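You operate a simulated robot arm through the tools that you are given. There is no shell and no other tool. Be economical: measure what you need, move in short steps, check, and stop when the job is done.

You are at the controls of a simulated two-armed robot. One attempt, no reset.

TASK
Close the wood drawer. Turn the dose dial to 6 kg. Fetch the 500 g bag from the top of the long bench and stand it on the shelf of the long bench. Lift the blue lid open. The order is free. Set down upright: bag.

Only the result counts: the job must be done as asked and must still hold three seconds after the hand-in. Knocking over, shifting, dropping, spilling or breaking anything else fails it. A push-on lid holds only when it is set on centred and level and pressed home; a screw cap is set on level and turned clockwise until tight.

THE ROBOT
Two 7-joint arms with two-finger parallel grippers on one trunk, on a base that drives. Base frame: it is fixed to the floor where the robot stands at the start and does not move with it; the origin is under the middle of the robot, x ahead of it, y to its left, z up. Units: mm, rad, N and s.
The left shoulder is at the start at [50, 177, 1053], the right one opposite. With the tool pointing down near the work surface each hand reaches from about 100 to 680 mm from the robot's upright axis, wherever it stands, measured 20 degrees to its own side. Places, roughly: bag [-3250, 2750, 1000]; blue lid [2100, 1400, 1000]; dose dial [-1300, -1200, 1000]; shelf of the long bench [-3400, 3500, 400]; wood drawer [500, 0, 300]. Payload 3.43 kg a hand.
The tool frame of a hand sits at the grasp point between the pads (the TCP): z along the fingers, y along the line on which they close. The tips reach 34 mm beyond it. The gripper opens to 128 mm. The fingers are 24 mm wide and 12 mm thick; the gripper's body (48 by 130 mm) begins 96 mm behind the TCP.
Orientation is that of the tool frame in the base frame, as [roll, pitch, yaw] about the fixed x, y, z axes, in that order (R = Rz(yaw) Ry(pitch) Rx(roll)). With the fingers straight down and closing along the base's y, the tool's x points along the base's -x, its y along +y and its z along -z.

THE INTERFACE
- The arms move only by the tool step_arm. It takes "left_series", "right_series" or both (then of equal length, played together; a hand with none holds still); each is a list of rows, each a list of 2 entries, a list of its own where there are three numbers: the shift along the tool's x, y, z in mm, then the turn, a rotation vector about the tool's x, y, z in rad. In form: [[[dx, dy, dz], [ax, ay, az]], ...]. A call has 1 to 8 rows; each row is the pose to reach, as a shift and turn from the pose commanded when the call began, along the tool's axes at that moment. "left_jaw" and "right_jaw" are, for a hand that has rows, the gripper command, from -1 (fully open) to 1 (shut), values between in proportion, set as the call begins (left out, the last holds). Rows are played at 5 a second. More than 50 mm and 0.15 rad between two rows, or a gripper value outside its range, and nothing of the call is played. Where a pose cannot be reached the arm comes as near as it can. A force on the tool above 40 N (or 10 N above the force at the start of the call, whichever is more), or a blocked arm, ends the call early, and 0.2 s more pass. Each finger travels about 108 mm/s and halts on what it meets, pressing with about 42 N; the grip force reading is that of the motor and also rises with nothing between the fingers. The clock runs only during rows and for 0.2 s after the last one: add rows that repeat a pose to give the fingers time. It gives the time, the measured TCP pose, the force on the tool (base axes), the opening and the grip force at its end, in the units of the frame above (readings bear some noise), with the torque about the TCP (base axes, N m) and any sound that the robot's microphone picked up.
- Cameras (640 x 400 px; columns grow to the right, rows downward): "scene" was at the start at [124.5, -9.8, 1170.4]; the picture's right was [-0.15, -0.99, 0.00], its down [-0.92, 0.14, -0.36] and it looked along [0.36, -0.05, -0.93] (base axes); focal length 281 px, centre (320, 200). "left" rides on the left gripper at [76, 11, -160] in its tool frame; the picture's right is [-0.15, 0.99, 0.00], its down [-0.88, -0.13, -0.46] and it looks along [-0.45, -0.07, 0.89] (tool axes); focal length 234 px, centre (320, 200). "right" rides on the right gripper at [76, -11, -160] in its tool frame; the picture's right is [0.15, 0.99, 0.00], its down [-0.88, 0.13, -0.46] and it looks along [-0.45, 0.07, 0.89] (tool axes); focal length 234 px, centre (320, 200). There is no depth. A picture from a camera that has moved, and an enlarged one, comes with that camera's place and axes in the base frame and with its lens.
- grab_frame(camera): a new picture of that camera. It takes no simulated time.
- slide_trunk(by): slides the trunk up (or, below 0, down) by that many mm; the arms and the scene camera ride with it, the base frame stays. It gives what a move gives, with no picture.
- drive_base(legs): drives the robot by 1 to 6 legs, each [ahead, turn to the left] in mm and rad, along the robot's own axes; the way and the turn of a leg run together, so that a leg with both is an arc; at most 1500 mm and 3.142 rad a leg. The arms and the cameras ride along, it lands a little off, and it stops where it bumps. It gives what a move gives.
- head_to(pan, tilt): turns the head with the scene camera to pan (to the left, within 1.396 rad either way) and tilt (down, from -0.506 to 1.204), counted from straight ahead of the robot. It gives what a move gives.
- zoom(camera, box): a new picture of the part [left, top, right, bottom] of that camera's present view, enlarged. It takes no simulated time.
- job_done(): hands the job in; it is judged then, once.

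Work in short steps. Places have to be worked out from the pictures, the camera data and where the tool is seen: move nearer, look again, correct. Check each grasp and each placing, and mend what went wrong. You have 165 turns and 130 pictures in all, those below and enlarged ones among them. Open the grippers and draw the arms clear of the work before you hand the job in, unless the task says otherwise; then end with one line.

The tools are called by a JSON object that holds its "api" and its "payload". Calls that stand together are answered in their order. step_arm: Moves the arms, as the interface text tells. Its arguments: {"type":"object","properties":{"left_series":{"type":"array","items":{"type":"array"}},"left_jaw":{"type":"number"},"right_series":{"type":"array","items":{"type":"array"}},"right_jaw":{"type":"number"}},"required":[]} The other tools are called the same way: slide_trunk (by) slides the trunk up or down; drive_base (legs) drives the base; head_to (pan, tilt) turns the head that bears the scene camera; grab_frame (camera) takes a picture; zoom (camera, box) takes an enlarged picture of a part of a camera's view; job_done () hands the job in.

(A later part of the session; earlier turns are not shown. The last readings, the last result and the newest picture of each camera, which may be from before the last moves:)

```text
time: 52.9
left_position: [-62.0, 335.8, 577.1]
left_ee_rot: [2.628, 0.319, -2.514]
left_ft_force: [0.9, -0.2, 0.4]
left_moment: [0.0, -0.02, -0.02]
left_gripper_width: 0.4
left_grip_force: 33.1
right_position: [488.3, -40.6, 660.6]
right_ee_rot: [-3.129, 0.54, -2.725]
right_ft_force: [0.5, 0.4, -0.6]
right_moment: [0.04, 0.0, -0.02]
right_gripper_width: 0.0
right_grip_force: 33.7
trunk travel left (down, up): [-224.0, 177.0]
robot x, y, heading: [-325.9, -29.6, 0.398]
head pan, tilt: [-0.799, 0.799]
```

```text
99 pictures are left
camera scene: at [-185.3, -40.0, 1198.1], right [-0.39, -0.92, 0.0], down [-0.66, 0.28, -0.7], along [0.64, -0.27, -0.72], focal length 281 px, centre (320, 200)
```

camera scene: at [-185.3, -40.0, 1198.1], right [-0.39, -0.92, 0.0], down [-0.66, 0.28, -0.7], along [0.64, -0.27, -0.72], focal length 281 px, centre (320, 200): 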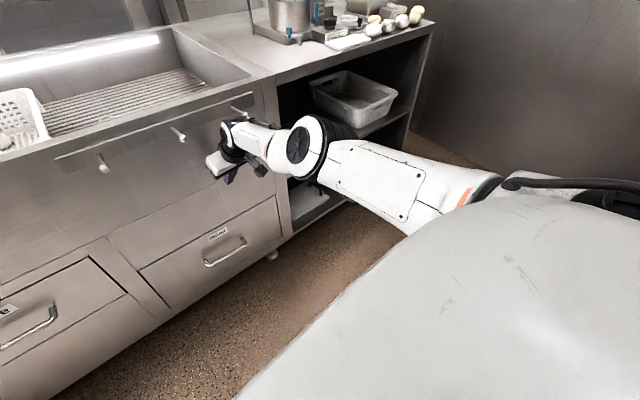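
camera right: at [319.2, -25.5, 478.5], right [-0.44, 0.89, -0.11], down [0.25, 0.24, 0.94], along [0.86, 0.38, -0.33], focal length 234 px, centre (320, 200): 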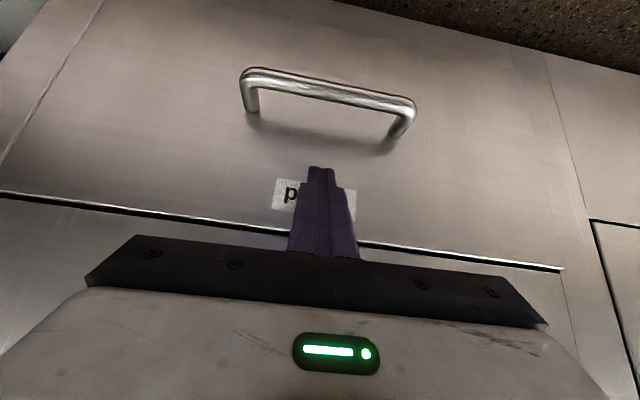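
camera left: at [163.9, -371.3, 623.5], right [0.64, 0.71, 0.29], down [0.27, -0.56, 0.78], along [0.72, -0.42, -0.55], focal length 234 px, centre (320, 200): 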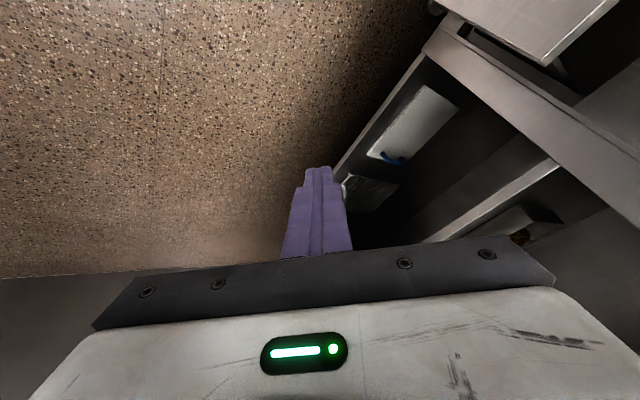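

The arm is stretched forward. I sweep the hand well out to the right (free floor there), aiming to let the elbow bend outward.

{"api": "step_arm", "payload": {"right_series": [[[15, -40, -15], [0, 0.0, 0]], [[30, -80, -30], [0, 0.1, 0]], [[45, -120, -45], [0, 0.2, 0]], [[60, -160, -60], [0, 0.3, 0]], [[75, -200, -60], [0, 0.4, 0]], [[90, -240, -60], [0, 0.5, 0]], [[105, -280, -60], [0, 0.54, 0]], [[120, -310, -60], [0, 0.54, 0]]]}}

{"api": "grab_frame", "payload": {"camera": "scene"}}

```text
time: 54.7
left_position: [-62.6, 334.8, 576.7]
left_ee_rot: [2.627, 0.318, -2.513]
left_ft_force: [-0.6, -1.0, -0.5]
left_moment: [0.0, 0.0, 0.0]
left_gripper_width: 0.0
left_grip_force: 32.4
right_position: [402.1, -306.2, 689.7]
right_ee_rot: [-3.129, -0.001, -2.73]
right_ft_force: [-0.4, 0.5, -0.1]
right_moment: [0.01, 0.0, -0.02]
right_gripper_width: 0.0
right_grip_force: 33.1
right hand out of reach, approached as far as the arm can: row 1, 2, 3, 4, 5, 6, 7, 8
trunk travel left (down, up): [-224.0, 177.0]
robot x, y, heading: [-324.3, -35.1, 0.397]
head pan, tilt: [-0.799, 0.799]
```

```text
98 pictures are left
camera scene: at [-185.5, -39.8, 1198.2], right [-0.39, -0.92, 0.0], down [-0.66, 0.28, -0.7], along [0.64, -0.27, -0.72], focal length 281 px, centre (320, 200)
```

scene: 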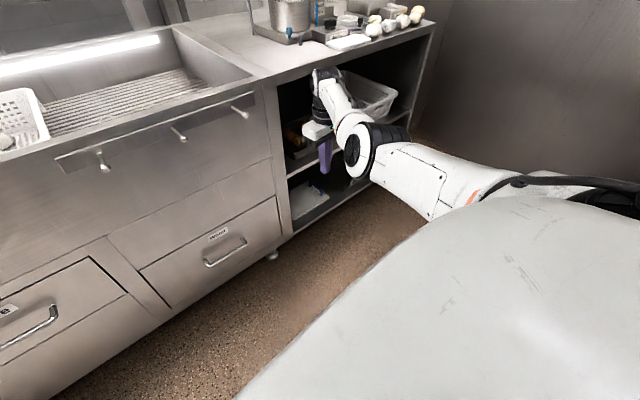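

It followed. Now pull it back toward the body from there.

{"api": "step_arm", "payload": {"right_series": [[[40, 0, 0], [0, 0, 0]], [[80, 0, 0], [0, 0, 0]], [[120, 0, 0], [0, 0, 0]], [[160, 10, 0], [0, 0, 0]], [[200, 20, 0], [0, 0, 0]], [[235, 40, 0], [0, 0, 0]]]}}

{"api": "grab_frame", "payload": {"camera": "scene"}}

```text
time: 56.1
left_position: [-63.0, 336.6, 576.8]
left_ee_rot: [2.627, 0.319, -2.512]
left_ft_force: [0.2, -0.7, 0.5]
left_moment: [0.02, -0.01, -0.02]
left_gripper_width: 0.0
left_grip_force: 32.8
right_position: [172.3, -366.0, 687.6]
right_ee_rot: [-3.128, 0.001, -2.731]
right_ft_force: [0.2, -0.2, -0.2]
right_moment: [0.0, 0.0, 0.03]
right_gripper_width: 0.2
right_grip_force: 33.3
trunk travel left (down, up): [-224.0, 177.0]
robot x, y, heading: [-323.6, -36.6, 0.393]
head pan, tilt: [-0.799, 0.799]
```

```text
97 pictures are left
camera scene: at [-185.3, -39.9, 1198.1], right [-0.39, -0.92, 0.0], down [-0.66, 0.28, -0.7], along [0.64, -0.27, -0.72], focal length 281 px, centre (320, 200)
```

scene: 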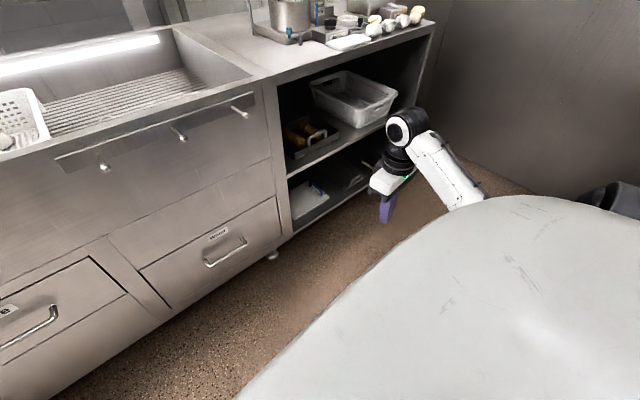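

Recovered. I bring the right hand in a bit, drive forward to the aisle's middle, and turn to look toward the dial.

{"api": "step_arm", "payload": {"right_series": [[[0, 35, 0], [0, 0, 0]], [[0, 70, 0], [0, 0, 0]], [[0, 105, 0], [0, 0, 0]], [[0, 140, 0], [0, 0, 0]], [[0, 175, 0], [0, 0, 0]]]}}

{"api": "drive_base", "payload": {"legs": [[160, 0], [0, -1.0]]}}

{"api": "head_to", "payload": {"pan": -1.39, "tilt": 0.4}}

{"api": "grab_frame", "payload": {"camera": "scene"}}

```text
time: 57.3
left_position: [-62.0, 334.4, 577.2]
left_ee_rot: [2.629, 0.321, -2.514]
left_ft_force: [0.6, -0.5, 0.9]
left_moment: [-0.03, -0.04, 0.02]
left_gripper_width: 0.0
left_grip_force: 32.8
right_position: [104.0, -203.8, 682.7]
right_ee_rot: [-3.129, 0.001, -2.732]
right_ft_force: [0.2, 0.3, 0.3]
right_moment: [0.01, 0.01, 0.0]
right_gripper_width: 0.0
right_grip_force: 32.8
trunk travel left (down, up): [-224.0, 177.0]
robot x, y, heading: [-324.5, -33.4, 0.394]
head pan, tilt: [-0.799, 0.799]
```

```text
time: 61.2
left_position: [276.8, 13.5, 576.8]
left_ee_rot: [2.629, 0.319, 2.781]
left_ft_force: [0.5, 0.5, -0.1]
left_moment: [-0.02, 0.03, 0.03]
left_gripper_width: 0.0
left_grip_force: 32.8
right_position: [-82.3, -423.1, 684.9]
right_ee_rot: [-3.127, 0.0, 2.563]
right_ft_force: [0.0, -0.3, 0.0]
right_moment: [0.01, 0.0, 0.02]
right_gripper_width: 0.1
right_grip_force: 33.3
trunk travel left (down, up): [-224.0, 177.0]
robot x, y, heading: [-172.8, 26.0, -0.596]
head pan, tilt: [-0.799, 0.799]
```

```text
time: 62.2
left_position: [276.0, 13.8, 577.0]
left_ee_rot: [2.629, 0.32, 2.782]
left_ft_force: [-0.3, -0.6, -0.8]
left_moment: [-0.02, -0.01, -0.03]
left_gripper_width: 0.0
left_grip_force: 32.7
right_position: [-83.5, -421.8, 684.2]
right_ee_rot: [-3.127, -0.001, 2.564]
right_ft_force: [0.9, -0.7, -0.2]
right_moment: [-0.03, 0.02, -0.02]
right_gripper_width: 0.0
right_grip_force: 32.5
trunk travel left (down, up): [-224.0, 177.0]
robot x, y, heading: [-177.0, 26.9, -0.594]
head pan, tilt: [-1.389, 0.4]
```

```text
96 pictures are left
camera scene: at [-155.0, -97.5, 1233.2], right [-0.92, 0.4, 0.0], down [0.16, 0.36, -0.92], along [-0.37, -0.84, -0.39], focal length 281 px, centre (320, 200)
```

scene: 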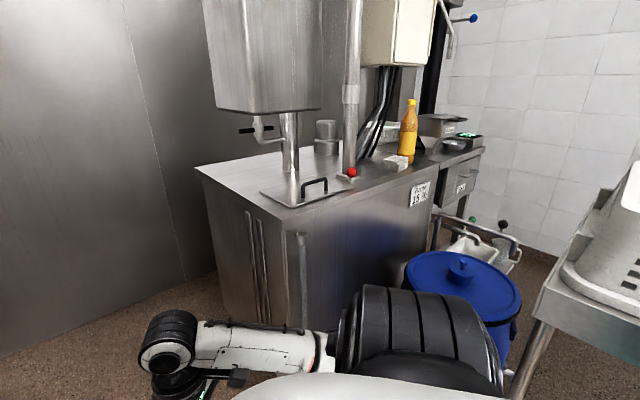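

Zoom on the predicted dial place.

{"api": "zoom", "payload": {"camera": "scene", "box": [360, 60, 520, 160]}}

{"api": "head_to", "payload": {"pan": -1.39, "tilt": 1.0}}

{"api": "grab_frame", "payload": {"camera": "scene"}}

```text
4.00 times, centred on (440, 110) of scene
camera zoom: at [-155.0, -97.5, 1233.2], right [-0.92, 0.4, 0.0], down [0.16, 0.36, -0.92], along [-0.37, -0.84, -0.39], focal length 1126 px, centre (-160, 560)
```

zoom: 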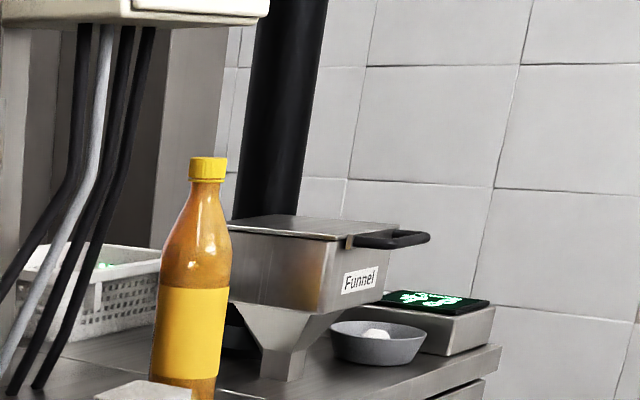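

```text
time: 63.2
left_position: [276.7, 13.2, 577.0]
left_ee_rot: [2.629, 0.319, 2.781]
left_ft_force: [0.1, -0.5, -0.1]
left_moment: [0.02, 0.0, 0.01]
left_gripper_width: 0.0
left_grip_force: 33.4
right_position: [-81.9, -423.9, 683.3]
right_ee_rot: [-3.128, 0.0, 2.563]
right_ft_force: [0.0, 0.7, 0.3]
right_moment: [0.03, 0.01, -0.03]
right_gripper_width: 0.0
right_grip_force: 33.2
trunk travel left (down, up): [-224.0, 177.0]
robot x, y, heading: [-170.8, 28.7, -0.591]
head pan, tilt: [-1.389, 1.0]
```

```text
94 pictures are left
camera scene: at [-145.9, -76.4, 1183.0], right [-0.92, 0.4, 0.0], down [0.34, 0.77, -0.54], along [-0.22, -0.5, -0.84], focal length 281 px, centre (320, 200)
```

scene: 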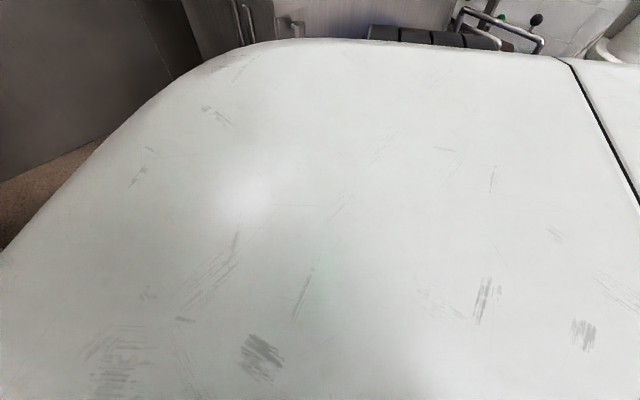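

The dial isn't visible from here. In the room's rotated frame the aisle leads toward heading 1.885; I turn that way and look ahead.

{"api": "drive_base", "payload": {"legs": [[0, 1.24], [0, 1.24]]}}

{"api": "head_to", "payload": {"pan": 0.0, "tilt": 0.4}}

{"api": "grab_frame", "payload": {"camera": "scene"}}

{"api": "head_to", "payload": {"pan": 1.2, "tilt": 0.4}}

{"api": "grab_frame", "payload": {"camera": "scene"}}

```text
time: 69.9
left_position: [-533.8, 302.3, 577.0]
left_ee_rot: [2.629, 0.32, -0.98]
left_ft_force: [-0.2, -0.4, 0.2]
left_moment: [-0.02, -0.03, 0.01]
left_gripper_width: 0.1
left_grip_force: 33.0
right_position: [10.7, 449.7, 684.0]
right_ee_rot: [-3.127, 0.0, -1.197]
right_ft_force: [0.0, 0.9, 0.1]
right_moment: [-0.01, -0.04, 0.01]
right_gripper_width: 0.0
right_grip_force: 33.8
trunk travel left (down, up): [-224.0, 177.0]
robot x, y, heading: [-174.9, 25.6, 1.928]
head pan, tilt: [-1.389, 1.0]
```

```text
time: 71.4
left_position: [-534.4, 301.3, 576.5]
left_ee_rot: [2.629, 0.32, -0.979]
left_ft_force: [0.5, -0.7, 0.3]
left_moment: [0.01, 0.02, -0.02]
left_gripper_width: 0.2
left_grip_force: 32.7
right_position: [11.2, 450.2, 684.3]
right_ee_rot: [-3.128, 0.0, -1.199]
right_ft_force: [0.0, -0.6, 0.7]
right_moment: [0.03, -0.01, 0.01]
right_gripper_width: 0.0
right_grip_force: 33.2
trunk travel left (down, up): [-224.0, 177.0]
robot x, y, heading: [-173.2, 28.4, 1.935]
head pan, tilt: [0.0, 0.4]
```

```text
93 pictures are left
camera scene: at [-233.3, 178.9, 1233.2], right [0.94, 0.35, 0.0], down [0.14, -0.36, -0.92], along [-0.32, 0.86, -0.39], focal length 281 px, centre (320, 200)
```

scene: 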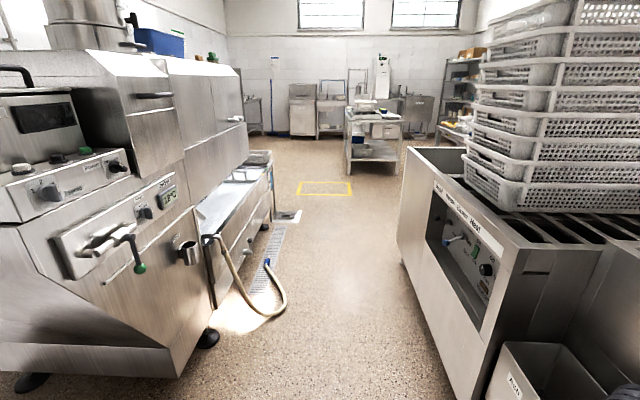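

```text
time: 72.8
left_position: [-534.6, 302.5, 577.2]
left_ee_rot: [2.628, 0.32, -0.979]
left_ft_force: [0.0, -0.1, 0.5]
left_moment: [-0.02, 0.0, 0.02]
left_gripper_width: 0.0
left_grip_force: 32.9
right_position: [11.5, 449.9, 684.3]
right_ee_rot: [-3.127, 0.0, -1.197]
right_ft_force: [-0.3, 0.0, -0.4]
right_moment: [0.0, 0.01, -0.03]
right_gripper_width: 0.0
right_grip_force: 32.5
trunk travel left (down, up): [-224.0, 177.0]
robot x, y, heading: [-176.0, 30.5, 1.93]
head pan, tilt: [1.201, 0.4]
```

```text
92 pictures are left
camera scene: at [-293.4, 93.2, 1233.2], right [0.01, 1.0, 0.0], down [0.39, 0.0, -0.92], along [-0.92, 0.01, -0.39], focal length 281 px, centre (320, 200)
```

scene: 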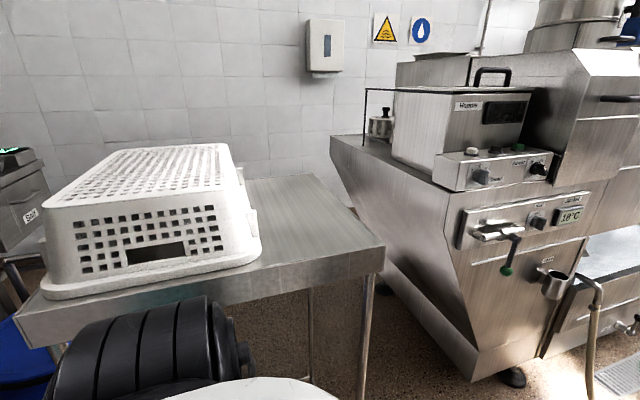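

The aisle is about 820 mm wide; the dial seems reachable only from the far west side, past the machine. I stretch both hands ahead to narrow the elbows before driving up the aisle.

{"api": "step_arm", "payload": {"left_series": [[[-30, -5, 0], [0, 0, 0]], [[-60, -10, 0], [0, 0, 0]], [[-90, -15, 0], [0, 0, 0]], [[-120, -20, 0], [0, 0, 0]], [[-150, -25, 0], [0, 0, 0]], [[-180, -30, 0], [0, 0, 0]], [[-210, -35, 0], [0, 0, 0]]], "right_series": [[[-38, 12, 0], [0, 0, 0]], [[-76, 24, 0], [0, 0, 0]], [[-114, 36, 0], [0, 0, 0]], [[-152, 48, 0], [0, 0, 0]], [[-190, 60, 0], [0, 0, 0]], [[-228, 72, 0], [0, 0, 0]], [[-266, 84, 0], [0, 0, 0]]]}}

{"api": "head_to", "payload": {"pan": 1.1, "tilt": 1.0}}

{"api": "grab_frame", "payload": {"camera": "scene"}}

{"api": "head_to", "payload": {"pan": -1.1, "tilt": 1.0}}

{"api": "grab_frame", "payload": {"camera": "scene"}}

```text
time: 74.4
left_position: [-621.5, 488.7, 624.7]
left_ee_rot: [2.63, 0.32, -0.98]
left_ft_force: [0.0, -0.2, 0.2]
left_moment: [-0.01, 0.01, 0.03]
left_gripper_width: 0.0
left_grip_force: 32.6
right_position: [-166.9, 667.4, 683.2]
right_ee_rot: [-3.126, 0.001, -1.198]
right_ft_force: [0.5, 1.2, 0.1]
right_moment: [-0.02, 0.01, -0.03]
right_gripper_width: 0.0
right_grip_force: 33.0
trunk travel left (down, up): [-224.0, 177.0]
robot x, y, heading: [-178.4, 28.2, 1.937]
head pan, tilt: [1.201, 0.4]
```

```text
time: 75.4
left_position: [-621.9, 488.9, 625.8]
left_ee_rot: [2.627, 0.32, -0.979]
left_ft_force: [-0.4, -0.1, 0.3]
left_moment: [-0.01, 0.0, -0.03]
left_gripper_width: 0.2
left_grip_force: 32.8
right_position: [-165.6, 667.6, 683.7]
right_ee_rot: [-3.129, 0.0, -1.198]
right_ft_force: [-0.5, 0.1, 0.1]
right_moment: [0.0, 0.03, 0.02]
right_gripper_width: 0.1
right_grip_force: 33.2
trunk travel left (down, up): [-224.0, 177.0]
robot x, y, heading: [-171.5, 29.5, 1.931]
head pan, tilt: [1.1, 1.0]
```

```text
91 pictures are left
camera scene: at [-270.0, 99.9, 1183.0], right [0.11, 0.99, 0.0], down [0.84, -0.09, -0.54], along [-0.54, 0.06, -0.84], focal length 281 px, centre (320, 200)
```

scene: 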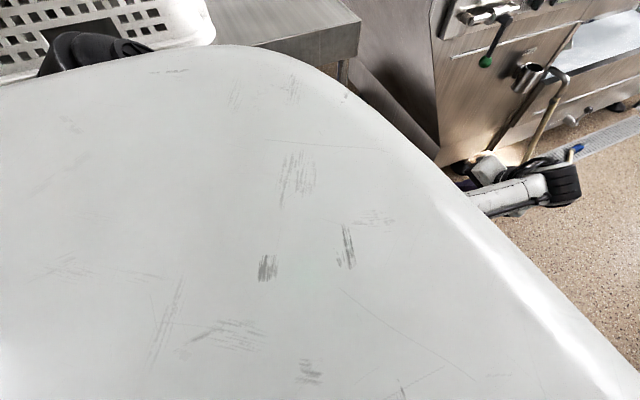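

```text
time: 77.5
left_position: [-622.1, 488.3, 624.9]
left_ee_rot: [2.629, 0.318, -0.979]
left_ft_force: [0.4, 0.0, 0.1]
left_moment: [-0.01, 0.03, -0.03]
left_gripper_width: 0.0
left_grip_force: 33.1
right_position: [-165.0, 668.5, 683.2]
right_ee_rot: [-3.128, -0.001, -1.199]
right_ft_force: [0.4, -1.1, -0.5]
right_moment: [0.01, -0.02, 0.0]
right_gripper_width: 0.0
right_grip_force: 32.6
trunk travel left (down, up): [-224.0, 177.0]
robot x, y, heading: [-175.5, 30.1, 1.929]
head pan, tilt: [-1.1, 1.0]
```

```text
90 pictures are left
camera scene: at [-153.8, 143.6, 1183.0], right [0.74, -0.67, 0.0], down [-0.57, -0.62, -0.54], along [0.36, 0.4, -0.84], focal length 281 px, centre (320, 200)
```

scene: 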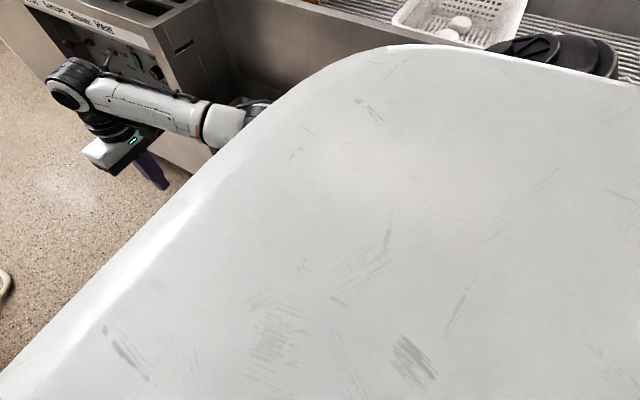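

Arms are narrower now. I drive a slight dog-leg to the aisle's middle and onward in two stages.

{"api": "drive_base", "payload": {"legs": [[0, -0.31], [430, 0], [0, 0.27], [600, 0]]}}

{"api": "head_to", "payload": {"pan": 0.0, "tilt": 0.6}}

{"api": "grab_frame", "payload": {"camera": "scene"}}

```text
time: 80.3
left_position: [-469.9, 849.7, 626.2]
left_ee_rot: [2.627, 0.32, -1.295]
left_ft_force: [0.1, -0.1, 0.2]
left_moment: [-0.02, -0.03, -0.03]
left_gripper_width: 0.0
left_grip_force: 33.1
right_position: [22.8, 865.2, 686.0]
right_ee_rot: [-3.124, -0.044, -1.512]
right_ft_force: [-0.8, -18.0, 7.7]
right_moment: [2.81, -0.01, 0.02]
right_gripper_width: 0.1
right_grip_force: 33.0
trunk travel left (down, up): [-224.0, 177.0]
robot x, y, heading: [-187.4, 275.7, 1.615]
head pan, tilt: [-1.1, 1.0]
stopped in leg 2: the force on the tool passed its limit at 224 N (the readings are from after the stop); the commanded pose is now the measured one
```

```text
time: 81.6
left_position: [-468.8, 850.4, 626.7]
left_ee_rot: [2.628, 0.322, -1.294]
left_ft_force: [-0.7, 0.1, -0.8]
left_moment: [0.02, -0.02, 0.04]
left_gripper_width: 0.0
left_grip_force: 33.2
right_position: [21.4, 866.7, 684.9]
right_ee_rot: [-3.125, -0.045, -1.509]
right_ft_force: [0.9, -24.3, 8.7]
right_moment: [3.75, 0.08, -0.03]
right_gripper_width: 0.0
right_grip_force: 32.6
trunk travel left (down, up): [-224.0, 177.0]
robot x, y, heading: [-185.8, 271.0, 1.616]
head pan, tilt: [0.0, 0.6]
```

```text
89 pictures are left
camera scene: at [-194.1, 428.7, 1215.4], right [1.0, 0.04, 0.0], down [0.02, -0.56, -0.83], along [-0.04, 0.83, -0.56], focal length 281 px, centre (320, 200)
```

scene: 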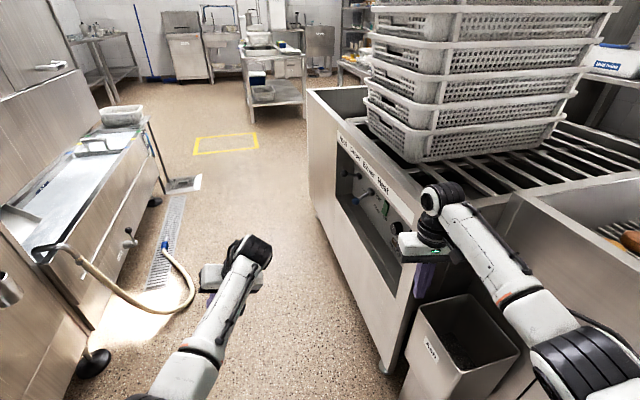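

The right hand met the basket bench's near corner. I back off a little, draw both hands inward, then align with the aisle.

{"api": "drive_base", "payload": {"legs": [[-80, 0]]}}

{"api": "step_arm", "payload": {"left_series": [[[10, -30, 0], [0, 0, 0]], [[20, -60, 0], [0, 0, 0]], [[30, -90, 0], [0, 0, 0]]], "right_series": [[[10, 30, 0], [0, 0, 0]], [[20, 60, 0], [0, 0, 0]], [[30, 90, 0], [0, 0, 0]]]}}

{"api": "drive_base", "payload": {"legs": [[0, 0.27]]}}

{"api": "grab_frame", "payload": {"camera": "scene"}}

```text
time: 82.7
left_position: [-465.3, 770.5, 626.2]
left_ee_rot: [2.629, 0.319, -1.296]
left_ft_force: [0.2, -0.8, 0.0]
left_moment: [0.01, 0.0, -0.01]
left_gripper_width: 0.1
left_grip_force: 32.9
right_position: [26.9, 786.0, 683.1]
right_ee_rot: [-3.124, -0.047, -1.513]
right_ft_force: [0.9, 1.5, 0.4]
right_moment: [0.0, -0.01, -0.01]
right_gripper_width: 0.1
right_grip_force: 33.0
trunk travel left (down, up): [-224.0, 177.0]
robot x, y, heading: [-184.9, 191.1, 1.615]
head pan, tilt: [0.0, 0.6]
```

```text
time: 83.5
left_position: [-384.5, 778.8, 573.9]
left_ee_rot: [2.629, 0.321, -1.293]
left_ft_force: [-0.8, 0.1, -0.6]
left_moment: [0.05, 0.02, -0.01]
left_gripper_width: 0.3
left_grip_force: 33.1
right_position: [-60.2, 751.7, 683.9]
right_ee_rot: [-3.127, -0.046, -1.515]
right_ft_force: [-0.1, -0.5, 0.3]
right_moment: [-0.02, 0.01, -0.02]
right_gripper_width: 0.0
right_grip_force: 32.7
trunk travel left (down, up): [-224.0, 177.0]
robot x, y, heading: [-182.9, 193.3, 1.615]
head pan, tilt: [0.0, 0.6]
```

```text
time: 84.8
left_position: [-530.9, 706.1, 572.7]
left_ee_rot: [2.63, 0.318, -1.031]
left_ft_force: [0.0, -0.4, -0.7]
left_moment: [0.0, 0.01, -0.05]
left_gripper_width: 0.0
left_grip_force: 32.8
right_position: [-210.2, 762.9, 683.1]
right_ee_rot: [-3.123, -0.047, -1.249]
right_ft_force: [0.2, 0.0, 0.1]
right_moment: [-0.02, 0.01, 0.02]
right_gripper_width: 0.0
right_grip_force: 33.0
trunk travel left (down, up): [-224.0, 177.0]
robot x, y, heading: [-183.6, 188.6, 1.873]
head pan, tilt: [0.0, 0.6]
```

```text
88 pictures are left
camera scene: at [-231.4, 343.3, 1215.0], right [0.95, 0.3, 0.0], down [0.17, -0.54, -0.83], along [-0.25, 0.79, -0.56], focal length 281 px, centre (320, 200)
```

scene: 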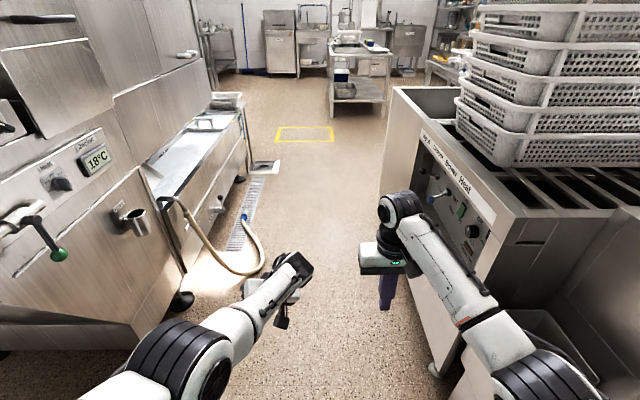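

Both arms are inside the aisle. Driving straight up it.

{"api": "drive_base", "payload": {"legs": [[1300, 0], [1000, 0]]}}

{"api": "head_to", "payload": {"pan": 0.8, "tilt": 0.35}}

{"api": "grab_frame", "payload": {"camera": "scene"}}

```text
time: 96.2
left_position: [-1178.4, 2931.3, 573.5]
left_ee_rot: [2.627, 0.318, -1.058]
left_ft_force: [-0.9, -0.1, 0.3]
left_moment: [0.01, 0.01, -0.01]
left_gripper_width: 0.0
left_grip_force: 33.0
right_position: [-854.9, 2981.5, 682.7]
right_ee_rot: [-3.125, -0.048, -1.276]
right_ft_force: [-0.1, -0.5, -0.2]
right_moment: [-0.01, -0.01, -0.01]
right_gripper_width: 0.0
right_grip_force: 32.9
trunk travel left (down, up): [-224.0, 177.0]
robot x, y, heading: [-842.6, 2410.8, 1.848]
head pan, tilt: [0.0, 0.6]
```

```text
time: 97.3
left_position: [-1177.8, 2931.9, 573.0]
left_ee_rot: [2.629, 0.316, -1.058]
left_ft_force: [1.3, 0.4, 0.3]
left_moment: [0.04, -0.01, -0.01]
left_gripper_width: 0.0
left_grip_force: 32.8
right_position: [-855.5, 2981.8, 684.1]
right_ee_rot: [-3.125, -0.049, -1.276]
right_ft_force: [0.3, -0.1, -0.4]
right_moment: [-0.01, -0.01, 0.02]
right_gripper_width: 0.0
right_grip_force: 33.3
trunk travel left (down, up): [-224.0, 177.0]
robot x, y, heading: [-840.0, 2415.6, 1.851]
head pan, tilt: [0.799, 0.351]
```

```text
87 pictures are left
camera scene: at [-945.4, 2521.1, 1237.7], right [0.47, 0.88, 0.0], down [0.3, -0.16, -0.94], along [-0.83, 0.44, -0.34], focal length 281 px, centre (320, 200)
```

scene: 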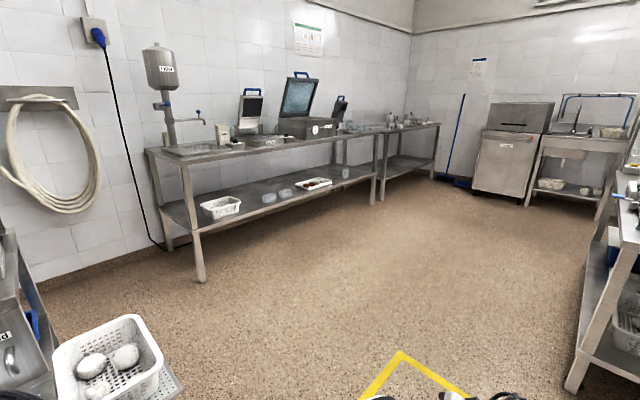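

The long bench is along the west wall. Zoom on the bag area and the bench.

{"api": "zoom", "payload": {"camera": "scene", "box": [140, 70, 380, 220]}}

{"api": "head_to", "payload": {"pan": 1.39, "tilt": 0.45}}

{"api": "grab_frame", "payload": {"camera": "scene"}}

```text
2.67 times, centred on (260, 145) of scene
camera zoom: at [-945.4, 2521.1, 1237.7], right [0.47, 0.88, 0.0], down [0.3, -0.16, -0.94], along [-0.83, 0.44, -0.34], focal length 750 px, centre (480, 347)
```

zoom: 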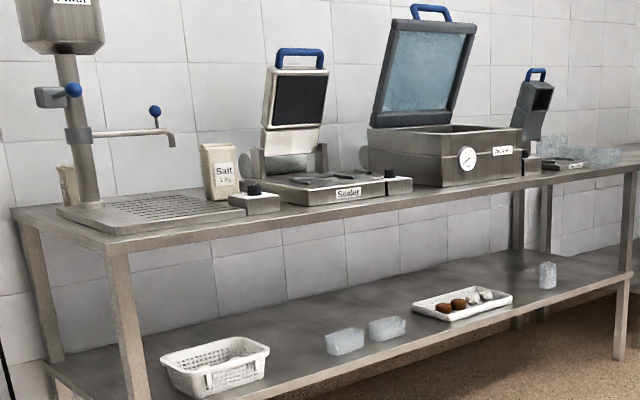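

```text
time: 98.3
left_position: [-1177.1, 2930.2, 573.8]
left_ee_rot: [2.627, 0.318, -1.056]
left_ft_force: [-0.1, 0.4, -0.4]
left_moment: [-0.03, 0.06, 0.0]
left_gripper_width: 0.3
left_grip_force: 33.2
right_position: [-856.2, 2982.1, 683.7]
right_ee_rot: [-3.127, -0.048, -1.276]
right_ft_force: [0.4, -0.5, 0.0]
right_moment: [-0.01, 0.01, -0.01]
right_gripper_width: 0.1
right_grip_force: 32.9
trunk travel left (down, up): [-224.0, 177.0]
robot x, y, heading: [-843.0, 2413.5, 1.851]
head pan, tilt: [1.389, 0.45]
```

```text
85 pictures are left
camera scene: at [-954.8, 2468.2, 1228.5], right [-0.1, 1.0, 0.0], down [0.43, 0.04, -0.9], along [-0.9, -0.09, -0.44], focal length 281 px, centre (320, 200)
```

scene: 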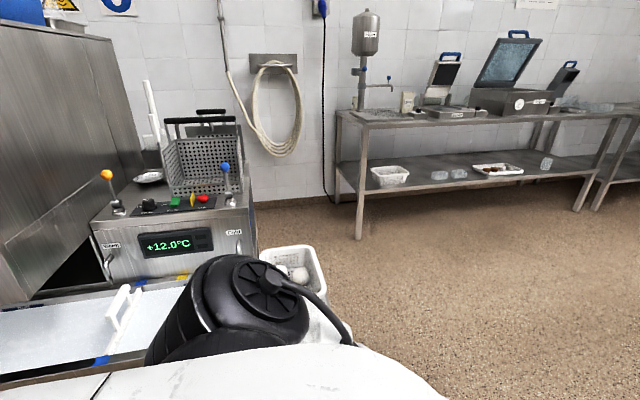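

Two bags appear: "Salt 1 kg" in front and another behind the filler's column. I drive nearer, facing the long bench, stopping well short of it.

{"api": "drive_base", "payload": {"legs": [[0, 0.034], [845, 0], [0, 1.571], [1050, 0]]}}

{"api": "head_to", "payload": {"pan": -0.2, "tilt": 0.4}}

{"api": "grab_frame", "payload": {"camera": "scene"}}

```text
time: 111.8
left_position: [-2624.1, 2575.9, 572.7]
left_ee_rot: [2.627, 0.318, 0.52]
left_ft_force: [0.0, 1.5, -0.7]
left_moment: [-0.02, -0.01, 0.01]
left_gripper_width: 0.0
left_grip_force: 32.7
right_position: [-2676.2, 2897.7, 683.0]
right_ee_rot: [-3.126, -0.046, 0.298]
right_ft_force: [0.4, 0.5, -0.1]
right_moment: [0.01, 0.0, 0.01]
right_gripper_width: 0.3
right_grip_force: 33.2
trunk travel left (down, up): [-224.0, 177.0]
robot x, y, heading: [-2107.5, 2911.6, -2.855]
head pan, tilt: [1.389, 0.45]
```

```text
time: 113.5
left_position: [-2623.7, 2576.2, 572.6]
left_ee_rot: [2.63, 0.317, 0.52]
left_ft_force: [0.1, -0.2, 0.8]
left_moment: [-0.02, 0.02, 0.01]
left_gripper_width: 0.0
left_grip_force: 33.1
right_position: [-2677.9, 2897.2, 684.1]
right_ee_rot: [-3.125, -0.046, 0.299]
right_ft_force: [0.7, -0.7, 0.6]
right_moment: [-0.03, -0.02, -0.01]
right_gripper_width: 0.0
right_grip_force: 33.1
trunk travel left (down, up): [-224.0, 177.0]
robot x, y, heading: [-2106.3, 2914.1, -2.854]
head pan, tilt: [-0.201, 0.4]
```

```text
84 pictures are left
camera scene: at [-2266.7, 2884.8, 1233.2], right [-0.09, 1.0, 0.0], down [0.39, 0.03, -0.92], along [-0.92, -0.08, -0.39], focal length 281 px, centre (320, 200)
```

scene: 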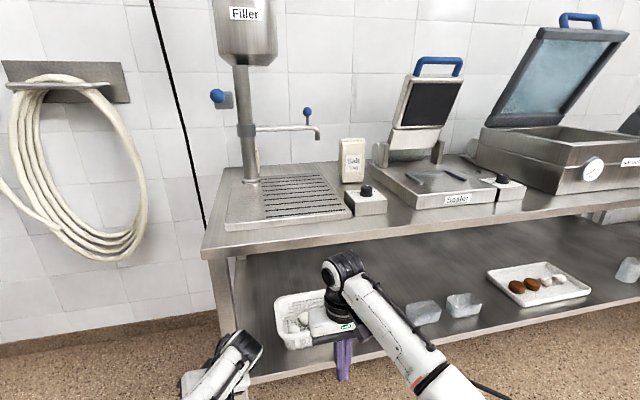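

Zoom in on the bags.

{"api": "zoom", "payload": {"camera": "scene", "box": [200, 90, 440, 240]}}

```text
2.67 times, centred on (320, 165) of scene
camera zoom: at [-2266.7, 2884.8, 1233.2], right [-0.09, 1.0, 0.0], down [0.39, 0.03, -0.92], along [-0.92, -0.08, -0.39], focal length 750 px, centre (320, 293)
```

zoom: 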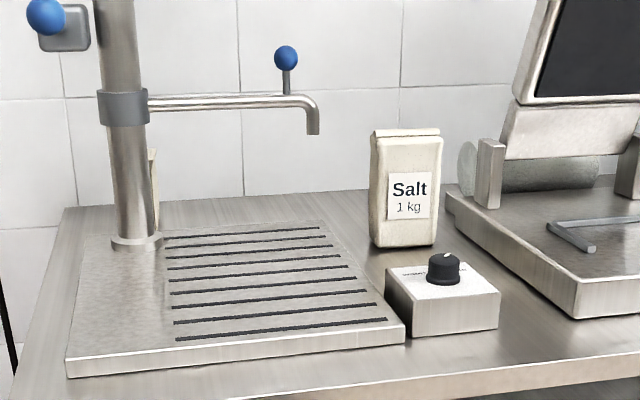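

The candidate 500 g bag hides behind the filler column. I straighten and tuck both hands, then drive to the right side to see behind the column.

{"api": "step_arm", "payload": {"left_series": [[[21, 20, -21], [0.109, 0.05, 0.0615]], [[43, 40, -42], [0.218, 0.1, 0.123]], [[64, 60, -63], [0.327, 0.15, 0.1845]], [[86, 80, -84], [0.436, 0.2, 0.246]], [[107, 100, -105], [0.545, 0.25, 0.3075]]], "right_series": [[[35, -10, -10], [0, 0.0, 0]], [[70, -20, -20], [0, 0, 0]], [[105, -30, -30], [0, 0, 0]], [[140, -40, -40], [0, 0, 0]], [[175, -50, -40], [0, 0, 0]]]}}

{"api": "drive_base", "payload": {"legs": [[0, -0.9], [560, 0], [0, 1.05]]}}

{"api": "head_to", "payload": {"pan": 0.2, "tilt": 0.4}}

{"api": "grab_frame", "payload": {"camera": "scene"}}

```text
time: 114.9
left_position: [-2468.5, 2558.7, 670.4]
left_ee_rot: [3.035, 0.013, 0.328]
left_ft_force: [0.0, -0.3, 0.0]
left_moment: [-0.04, 0.04, 0.0]
left_gripper_width: 0.2
left_grip_force: 33.1
left hand out of reach, approached as far as the arm can: row 5
right_position: [-2525.1, 2997.3, 731.7]
right_ee_rot: [-3.125, -0.049, 0.302]
right_ft_force: [0.8, 0.1, 0.0]
right_moment: [-0.02, -0.01, 0.0]
right_gripper_width: 0.1
right_grip_force: 33.0
trunk travel left (down, up): [-224.0, 177.0]
robot x, y, heading: [-2104.2, 2913.5, -2.85]
head pan, tilt: [-0.201, 0.4]
stopped in row 5 (left hand): the arm was blocked; the commanded pose is now the measured one
```

```text
time: 119.9
left_position: [-2989.8, 3225.6, 673.4]
left_ee_rot: [2.964, -0.027, -0.604]
left_ft_force: [137.8, 68.0, -15.8]
left_moment: [-12.9, 23.83, -3.54]
left_gripper_width: 0.0
left_grip_force: 32.8
right_position: [-2683.2, 3558.8, 730.4]
right_ee_rot: [-3.138, -0.043, -0.592]
right_ft_force: [-0.8, -0.5, -0.1]
right_moment: [-0.02, -0.02, -0.01]
right_gripper_width: 0.0
right_grip_force: 32.7
trunk travel left (down, up): [-224.0, 177.0]
robot x, y, heading: [-2487.9, 3184.1, 2.524]
head pan, tilt: [-0.201, 0.4]
stopped in leg 2: the robot was blocked; the commanded pose is now the measured one
```

```text
time: 120.7
left_position: [-2986.2, 3232.0, 673.5]
left_ee_rot: [3.003, -0.025, -0.591]
left_ft_force: [149.2, 29.8, -45.9]
left_moment: [-5.55, 25.36, -2.51]
left_gripper_width: 0.0
left_grip_force: 33.1
right_position: [-2686.1, 3557.0, 730.9]
right_ee_rot: [-3.134, -0.042, -0.587]
right_ft_force: [0.7, 0.1, -0.4]
right_moment: [0.0, -0.01, 0.0]
right_gripper_width: 0.1
right_grip_force: 33.0
trunk travel left (down, up): [-224.0, 177.0]
robot x, y, heading: [-2487.5, 3181.1, 2.534]
head pan, tilt: [0.201, 0.4]
```

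```text
82 pictures are left
camera scene: at [-2622.7, 3258.9, 1234.0], right [0.4, 0.92, -0.01], down [0.35, -0.16, -0.92], along [-0.85, 0.36, -0.38], focal length 281 px, centre (320, 200)
```

scene: 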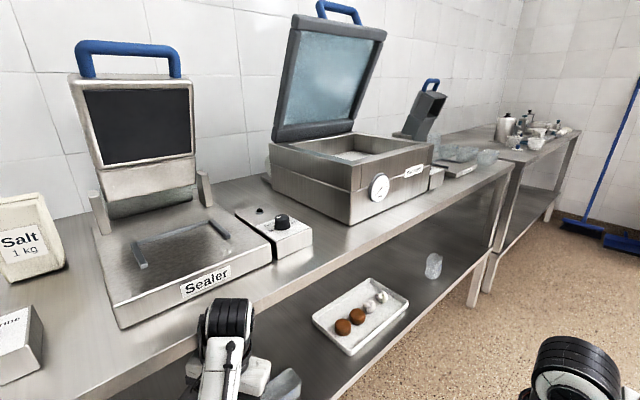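

The left hand is pressing on the bench edge; back straight off at once.

{"api": "drive_base", "payload": {"legs": [[-250, 0]]}}

{"api": "grab_frame", "payload": {"camera": "scene"}}

```text
time: 122.6
left_position: [-2789.8, 3084.1, 670.0]
left_ee_rot: [2.999, -0.016, -0.584]
left_ft_force: [-0.2, -0.1, 0.1]
left_moment: [0.01, -0.02, 0.03]
left_gripper_width: 0.1
left_grip_force: 32.1
right_position: [-2485.6, 3413.0, 731.0]
right_ee_rot: [-3.129, -0.047, -0.588]
right_ft_force: [-0.1, -0.2, -0.7]
right_moment: [0.0, -0.03, 0.03]
right_gripper_width: 0.0
right_grip_force: 33.6
trunk travel left (down, up): [-224.0, 177.0]
robot x, y, heading: [-2285.4, 3034.9, 2.533]
head pan, tilt: [0.201, 0.4]
```

```text
81 pictures are left
camera scene: at [-2426.5, 3113.9, 1233.2], right [0.4, 0.92, 0.0], down [0.36, -0.15, -0.92], along [-0.85, 0.37, -0.39], focal length 281 px, centre (320, 200)
```

scene: 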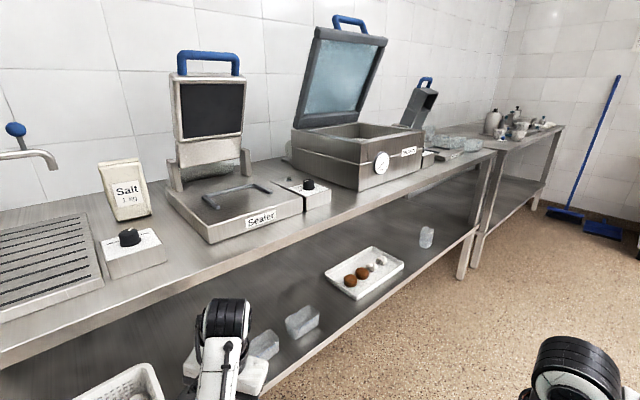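

Nothing on the bench moved. I turn the head left to look behind the column.

{"api": "head_to", "payload": {"pan": 1.1, "tilt": 0.35}}

{"api": "zoom", "payload": {"camera": "scene", "box": [160, 60, 480, 260]}}

```text
time: 123.8
left_position: [-2790.2, 3084.2, 669.7]
left_ee_rot: [3.0, -0.016, -0.585]
left_ft_force: [0.1, -0.3, -0.9]
left_moment: [0.0, 0.0, 0.0]
left_gripper_width: 0.0
left_grip_force: 33.1
right_position: [-2484.7, 3413.1, 731.7]
right_ee_rot: [-3.127, -0.048, -0.588]
right_ft_force: [-0.2, 0.1, 0.0]
right_moment: [0.02, 0.03, -0.02]
right_gripper_width: 0.1
right_grip_force: 32.6
trunk travel left (down, up): [-224.0, 177.0]
robot x, y, heading: [-2283.2, 3035.7, 2.531]
head pan, tilt: [1.1, 0.351]
```

```text
2.00 times, centred on (320, 160) of scene
camera zoom: at [-2423.8, 3033.4, 1237.7], right [-0.47, 0.88, 0.0], down [0.3, 0.16, -0.94], along [-0.83, -0.44, -0.34], focal length 563 px, centre (320, 280)
```

zoom: 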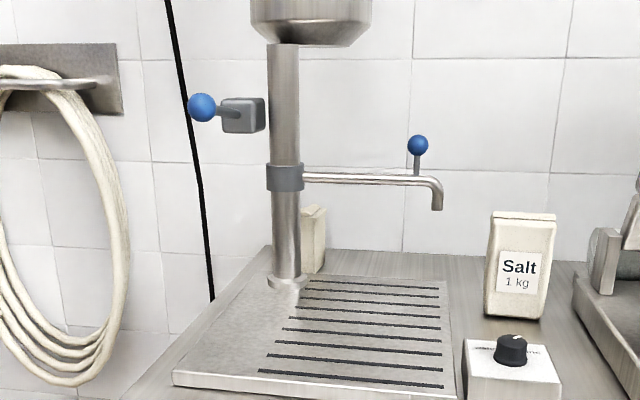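

The bag stands just behind the column near the bench's left end; the left end side may be the free approach. I drive round to look from there.

{"api": "drive_base", "payload": {"legs": [[0, 2.075], [640, 0], [0, -1.3]]}}

{"api": "head_to", "payload": {"pan": -0.4, "tilt": 0.4}}

{"api": "grab_frame", "payload": {"camera": "scene"}}

{"api": "head_to", "payload": {"pan": 0.9, "tilt": 0.5}}

{"api": "grab_frame", "payload": {"camera": "scene"}}

```text
time: 131.5
left_position: [-2107.8, 2092.1, 672.4]
left_ee_rot: [2.937, -0.112, 1.508]
left_ft_force: [-74.5, 120.2, -15.0]
left_moment: [-14.16, -10.27, -6.18]
left_gripper_width: 0.0
left_grip_force: 33.0
right_position: [-2581.7, 2184.3, 732.9]
right_ee_rot: [-3.134, -0.039, 1.473]
right_ft_force: [0.4, -0.8, -0.7]
right_moment: [0.02, 0.08, -0.01]
right_gripper_width: 0.0
right_grip_force: 33.1
trunk travel left (down, up): [-224.0, 177.0]
robot x, y, heading: [-2350.3, 2535.0, -1.695]
head pan, tilt: [1.1, 0.351]
stopped in leg 2: the force on the tool passed its limit at 362 N (the readings are from after the stop); the commanded pose is now the measured one
```

```text
time: 133.1
left_position: [-2115.7, 2088.8, 671.9]
left_ee_rot: [2.957, -0.099, 1.52]
left_ft_force: [-0.7, 129.6, 9.5]
left_moment: [-17.0, -0.4, -1.54]
left_gripper_width: 0.0
left_grip_force: 32.9
right_position: [-2583.0, 2183.1, 732.3]
right_ee_rot: [-3.13, -0.042, 1.472]
right_ft_force: [-0.8, -1.8, -0.9]
right_moment: [0.18, -0.06, 0.0]
right_gripper_width: 0.0
right_grip_force: 33.2
trunk travel left (down, up): [-224.0, 177.0]
robot x, y, heading: [-2351.6, 2533.7, -1.692]
head pan, tilt: [-0.4, 0.4]
```

```text
79 pictures are left
camera scene: at [-2405.8, 2390.2, 1234.0], right [-0.87, 0.5, -0.01], down [0.2, 0.33, -0.92], along [-0.46, -0.8, -0.39], focal length 281 px, centre (320, 200)
```

scene: 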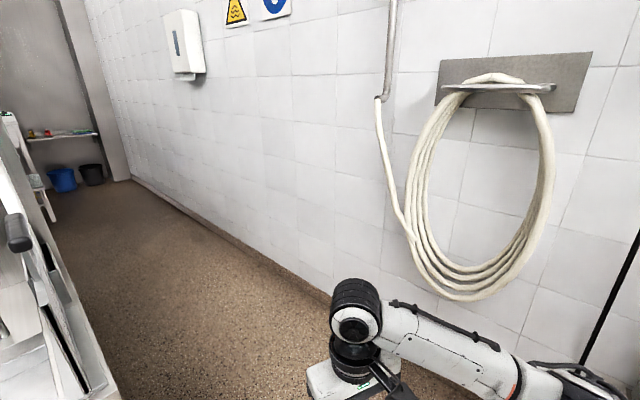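

```text
time: 134.6
left_position: [-2115.3, 2087.7, 670.6]
left_ee_rot: [2.959, -0.096, 1.504]
left_ft_force: [10.6, 82.4, 12.8]
left_moment: [-11.44, 1.46, -0.43]
left_gripper_width: 0.2
left_grip_force: 32.9
right_position: [-2578.9, 2184.6, 734.3]
right_ee_rot: [-3.128, -0.041, 1.474]
right_ft_force: [0.1, -0.5, -1.4]
right_moment: [0.0, 0.0, -0.02]
right_gripper_width: 0.1
right_grip_force: 32.9
trunk travel left (down, up): [-224.0, 177.0]
robot x, y, heading: [-2346.5, 2530.9, -1.693]
head pan, tilt: [0.901, 0.499]
```

```text
78 pictures are left
camera scene: at [-2293.2, 2406.6, 1225.2], right [-0.71, -0.7, 0.01], down [-0.34, 0.33, -0.88], along [0.62, -0.63, -0.47], focal length 281 px, centre (320, 200)
```

scene: 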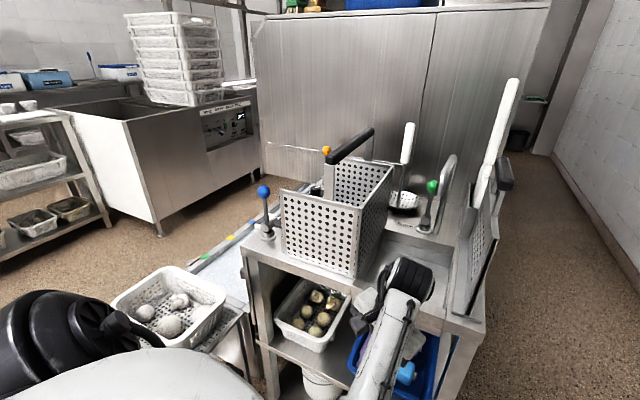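

The left hand ran into the fryer cabinet's panel; back off. The corridor along the wall to the dial area is visible, which is good.

{"api": "drive_base", "payload": {"legs": [[-150, 0]]}}

{"api": "grab_frame", "payload": {"camera": "scene"}}

```text
time: 135.9
left_position: [-2100.6, 2226.9, 669.1]
left_ee_rot: [2.959, -0.09, 1.493]
left_ft_force: [-0.4, -1.0, -0.5]
left_moment: [-0.01, 0.01, 0.0]
left_gripper_width: 0.0
left_grip_force: 33.1
right_position: [-2562.3, 2327.7, 731.5]
right_ee_rot: [-3.126, -0.047, 1.472]
right_ft_force: [0.0, 0.2, 0.1]
right_moment: [0.01, -0.04, 0.01]
right_gripper_width: 0.1
right_grip_force: 33.0
trunk travel left (down, up): [-224.0, 177.0]
robot x, y, heading: [-2330.4, 2683.3, -1.694]
head pan, tilt: [0.901, 0.499]
```

```text
77 pictures are left
camera scene: at [-2275.8, 2545.7, 1224.1], right [-0.71, -0.7, 0.0], down [-0.34, 0.34, -0.88], along [0.62, -0.63, -0.48], focal length 281 px, centre (320, 200)
```

scene: 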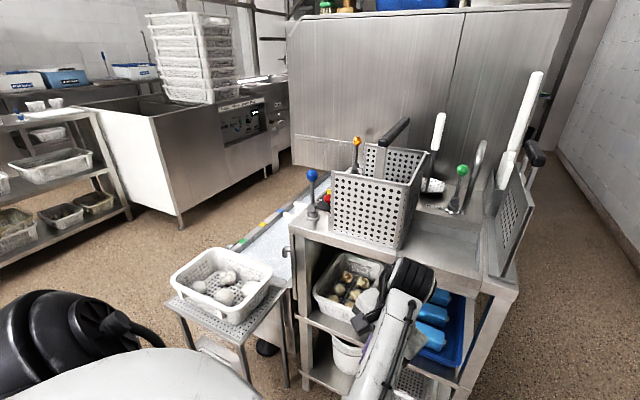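

Fixtures look unchanged. I turn to face the bench's left end and look at the bag.

{"api": "drive_base", "payload": {"legs": [[0, -1.13]]}}

{"api": "head_to", "payload": {"pan": -0.2, "tilt": 0.4}}

{"api": "grab_frame", "payload": {"camera": "scene"}}

```text
time: 136.9
left_position: [-2106.9, 2204.7, 673.8]
left_ee_rot: [2.923, -0.079, 1.459]
left_ft_force: [0.3, 0.0, -1.0]
left_moment: [-0.01, -0.02, 0.01]
left_gripper_width: 0.0
left_grip_force: 32.9
right_position: [-2576.0, 2332.9, 736.5]
right_ee_rot: [-3.135, -0.034, 1.429]
right_ft_force: [0.3, -0.8, -0.3]
right_moment: [0.0, 0.02, -0.01]
right_gripper_width: 0.0
right_grip_force: 32.9
trunk travel left (down, up): [-224.0, 177.0]
robot x, y, heading: [-2331.8, 2681.1, -1.742]
head pan, tilt: [0.901, 0.499]
stopped in leg 1: the robot was blocked; the commanded pose is now the measured one
```

```text
time: 138.3
left_position: [-2110.6, 2206.3, 672.5]
left_ee_rot: [2.928, -0.081, 1.456]
left_ft_force: [-1.0, 0.0, 0.2]
left_moment: [-0.03, -0.01, 0.0]
left_gripper_width: 0.2
left_grip_force: 32.6
right_position: [-2576.7, 2333.2, 735.5]
right_ee_rot: [-3.134, -0.039, 1.426]
right_ft_force: [0.2, 0.2, 0.0]
right_moment: [-0.04, 0.0, -0.01]
right_gripper_width: 0.0
right_grip_force: 33.3
trunk travel left (down, up): [-224.0, 177.0]
robot x, y, heading: [-2328.5, 2682.6, -1.748]
head pan, tilt: [-0.201, 0.4]
```

```text
76 pictures are left
camera scene: at [-2376.8, 2519.6, 1232.6], right [-0.93, 0.37, 0.0], down [0.14, 0.37, -0.92], along [-0.34, -0.86, -0.39], focal length 281 px, centre (320, 200)
```

scene: 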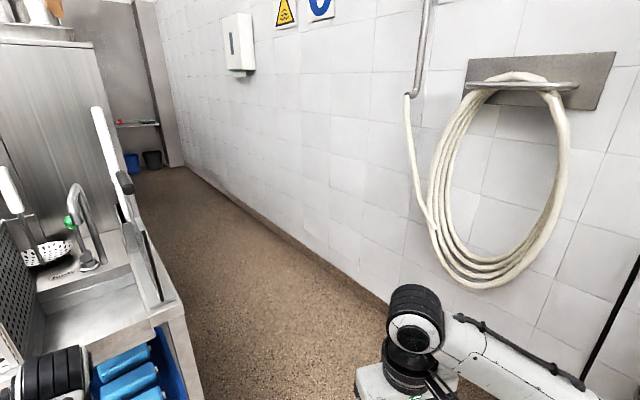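

The left hand is still within the cabinet's opening; back off further before turning.

{"api": "drive_base", "payload": {"legs": [[-250, 0]]}}

{"api": "head_to", "payload": {"pan": 0.6, "tilt": 0.8}}

{"api": "grab_frame", "payload": {"camera": "scene"}}

```text
time: 139.0
left_position: [-2106.9, 2208.7, 673.3]
left_ee_rot: [2.925, -0.078, 1.46]
left_ft_force: [0.2, -0.2, -0.3]
left_moment: [0.01, 0.0, -0.01]
left_gripper_width: 0.0
left_grip_force: 32.4
right_position: [-2571.5, 2334.2, 737.7]
right_ee_rot: [3.14, -0.026, 1.437]
right_ft_force: [-0.3, 0.1, -0.2]
right_moment: [0.02, -0.03, -0.01]
right_gripper_width: 0.0
right_grip_force: 32.8
trunk travel left (down, up): [-224.0, 177.0]
robot x, y, heading: [-2326.7, 2681.3, -1.737]
head pan, tilt: [-0.201, 0.4]
stopped in leg 1: the robot was blocked; the commanded pose is now the measured one
```

```text
time: 140.2
left_position: [-2106.8, 2210.3, 672.5]
left_ee_rot: [2.927, -0.08, 1.458]
left_ft_force: [0.2, 0.3, 0.1]
left_moment: [-0.03, 0.0, -0.02]
left_gripper_width: 0.1
left_grip_force: 32.7
right_position: [-2572.7, 2333.4, 737.3]
right_ee_rot: [-3.14, -0.03, 1.436]
right_ft_force: [0.3, 0.6, -0.3]
right_moment: [0.02, -0.01, 0.01]
right_gripper_width: 0.0
right_grip_force: 33.0
trunk travel left (down, up): [-224.0, 177.0]
robot x, y, heading: [-2326.2, 2683.2, -1.742]
head pan, tilt: [0.6, 0.799]
```

```text
75 pictures are left
camera scene: at [-2308.7, 2536.7, 1197.4], right [-0.91, -0.42, 0.0], down [-0.3, 0.65, -0.69], along [0.29, -0.63, -0.72], focal length 281 px, centre (320, 200)
```

scene: 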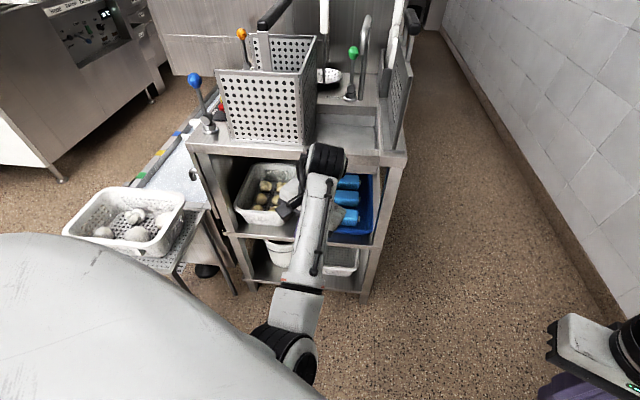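

I check what the right side touches.

{"api": "head_to", "payload": {"pan": -1.39, "tilt": 0.6}}

{"api": "grab_frame", "payload": {"camera": "scene"}}

```text
time: 142.1
left_position: [-2108.2, 2209.8, 672.6]
left_ee_rot: [2.925, -0.081, 1.457]
left_ft_force: [-0.3, -0.9, -0.4]
left_moment: [-0.02, -0.02, -0.02]
left_gripper_width: 0.0
left_grip_force: 33.0
right_position: [-2571.7, 2334.6, 737.5]
right_ee_rot: [-3.14, -0.03, 1.435]
right_ft_force: [-0.4, 0.3, 0.0]
right_moment: [0.03, -0.01, 0.01]
right_gripper_width: 0.3
right_grip_force: 32.6
trunk travel left (down, up): [-224.0, 177.0]
robot x, y, heading: [-2328.5, 2687.2, -1.739]
head pan, tilt: [-1.389, 0.6]
```

```text
74 pictures are left
camera scene: at [-2430.5, 2608.6, 1214.5], right [-0.01, 1.0, 0.01], down [0.57, 0.01, -0.82], along [-0.82, -0.01, -0.57], focal length 281 px, centre (320, 200)
```

scene: 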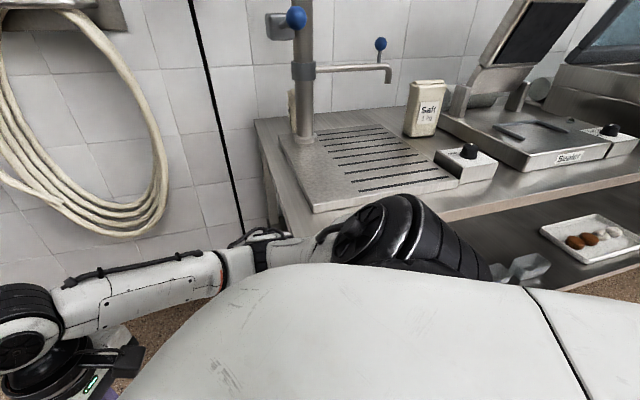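

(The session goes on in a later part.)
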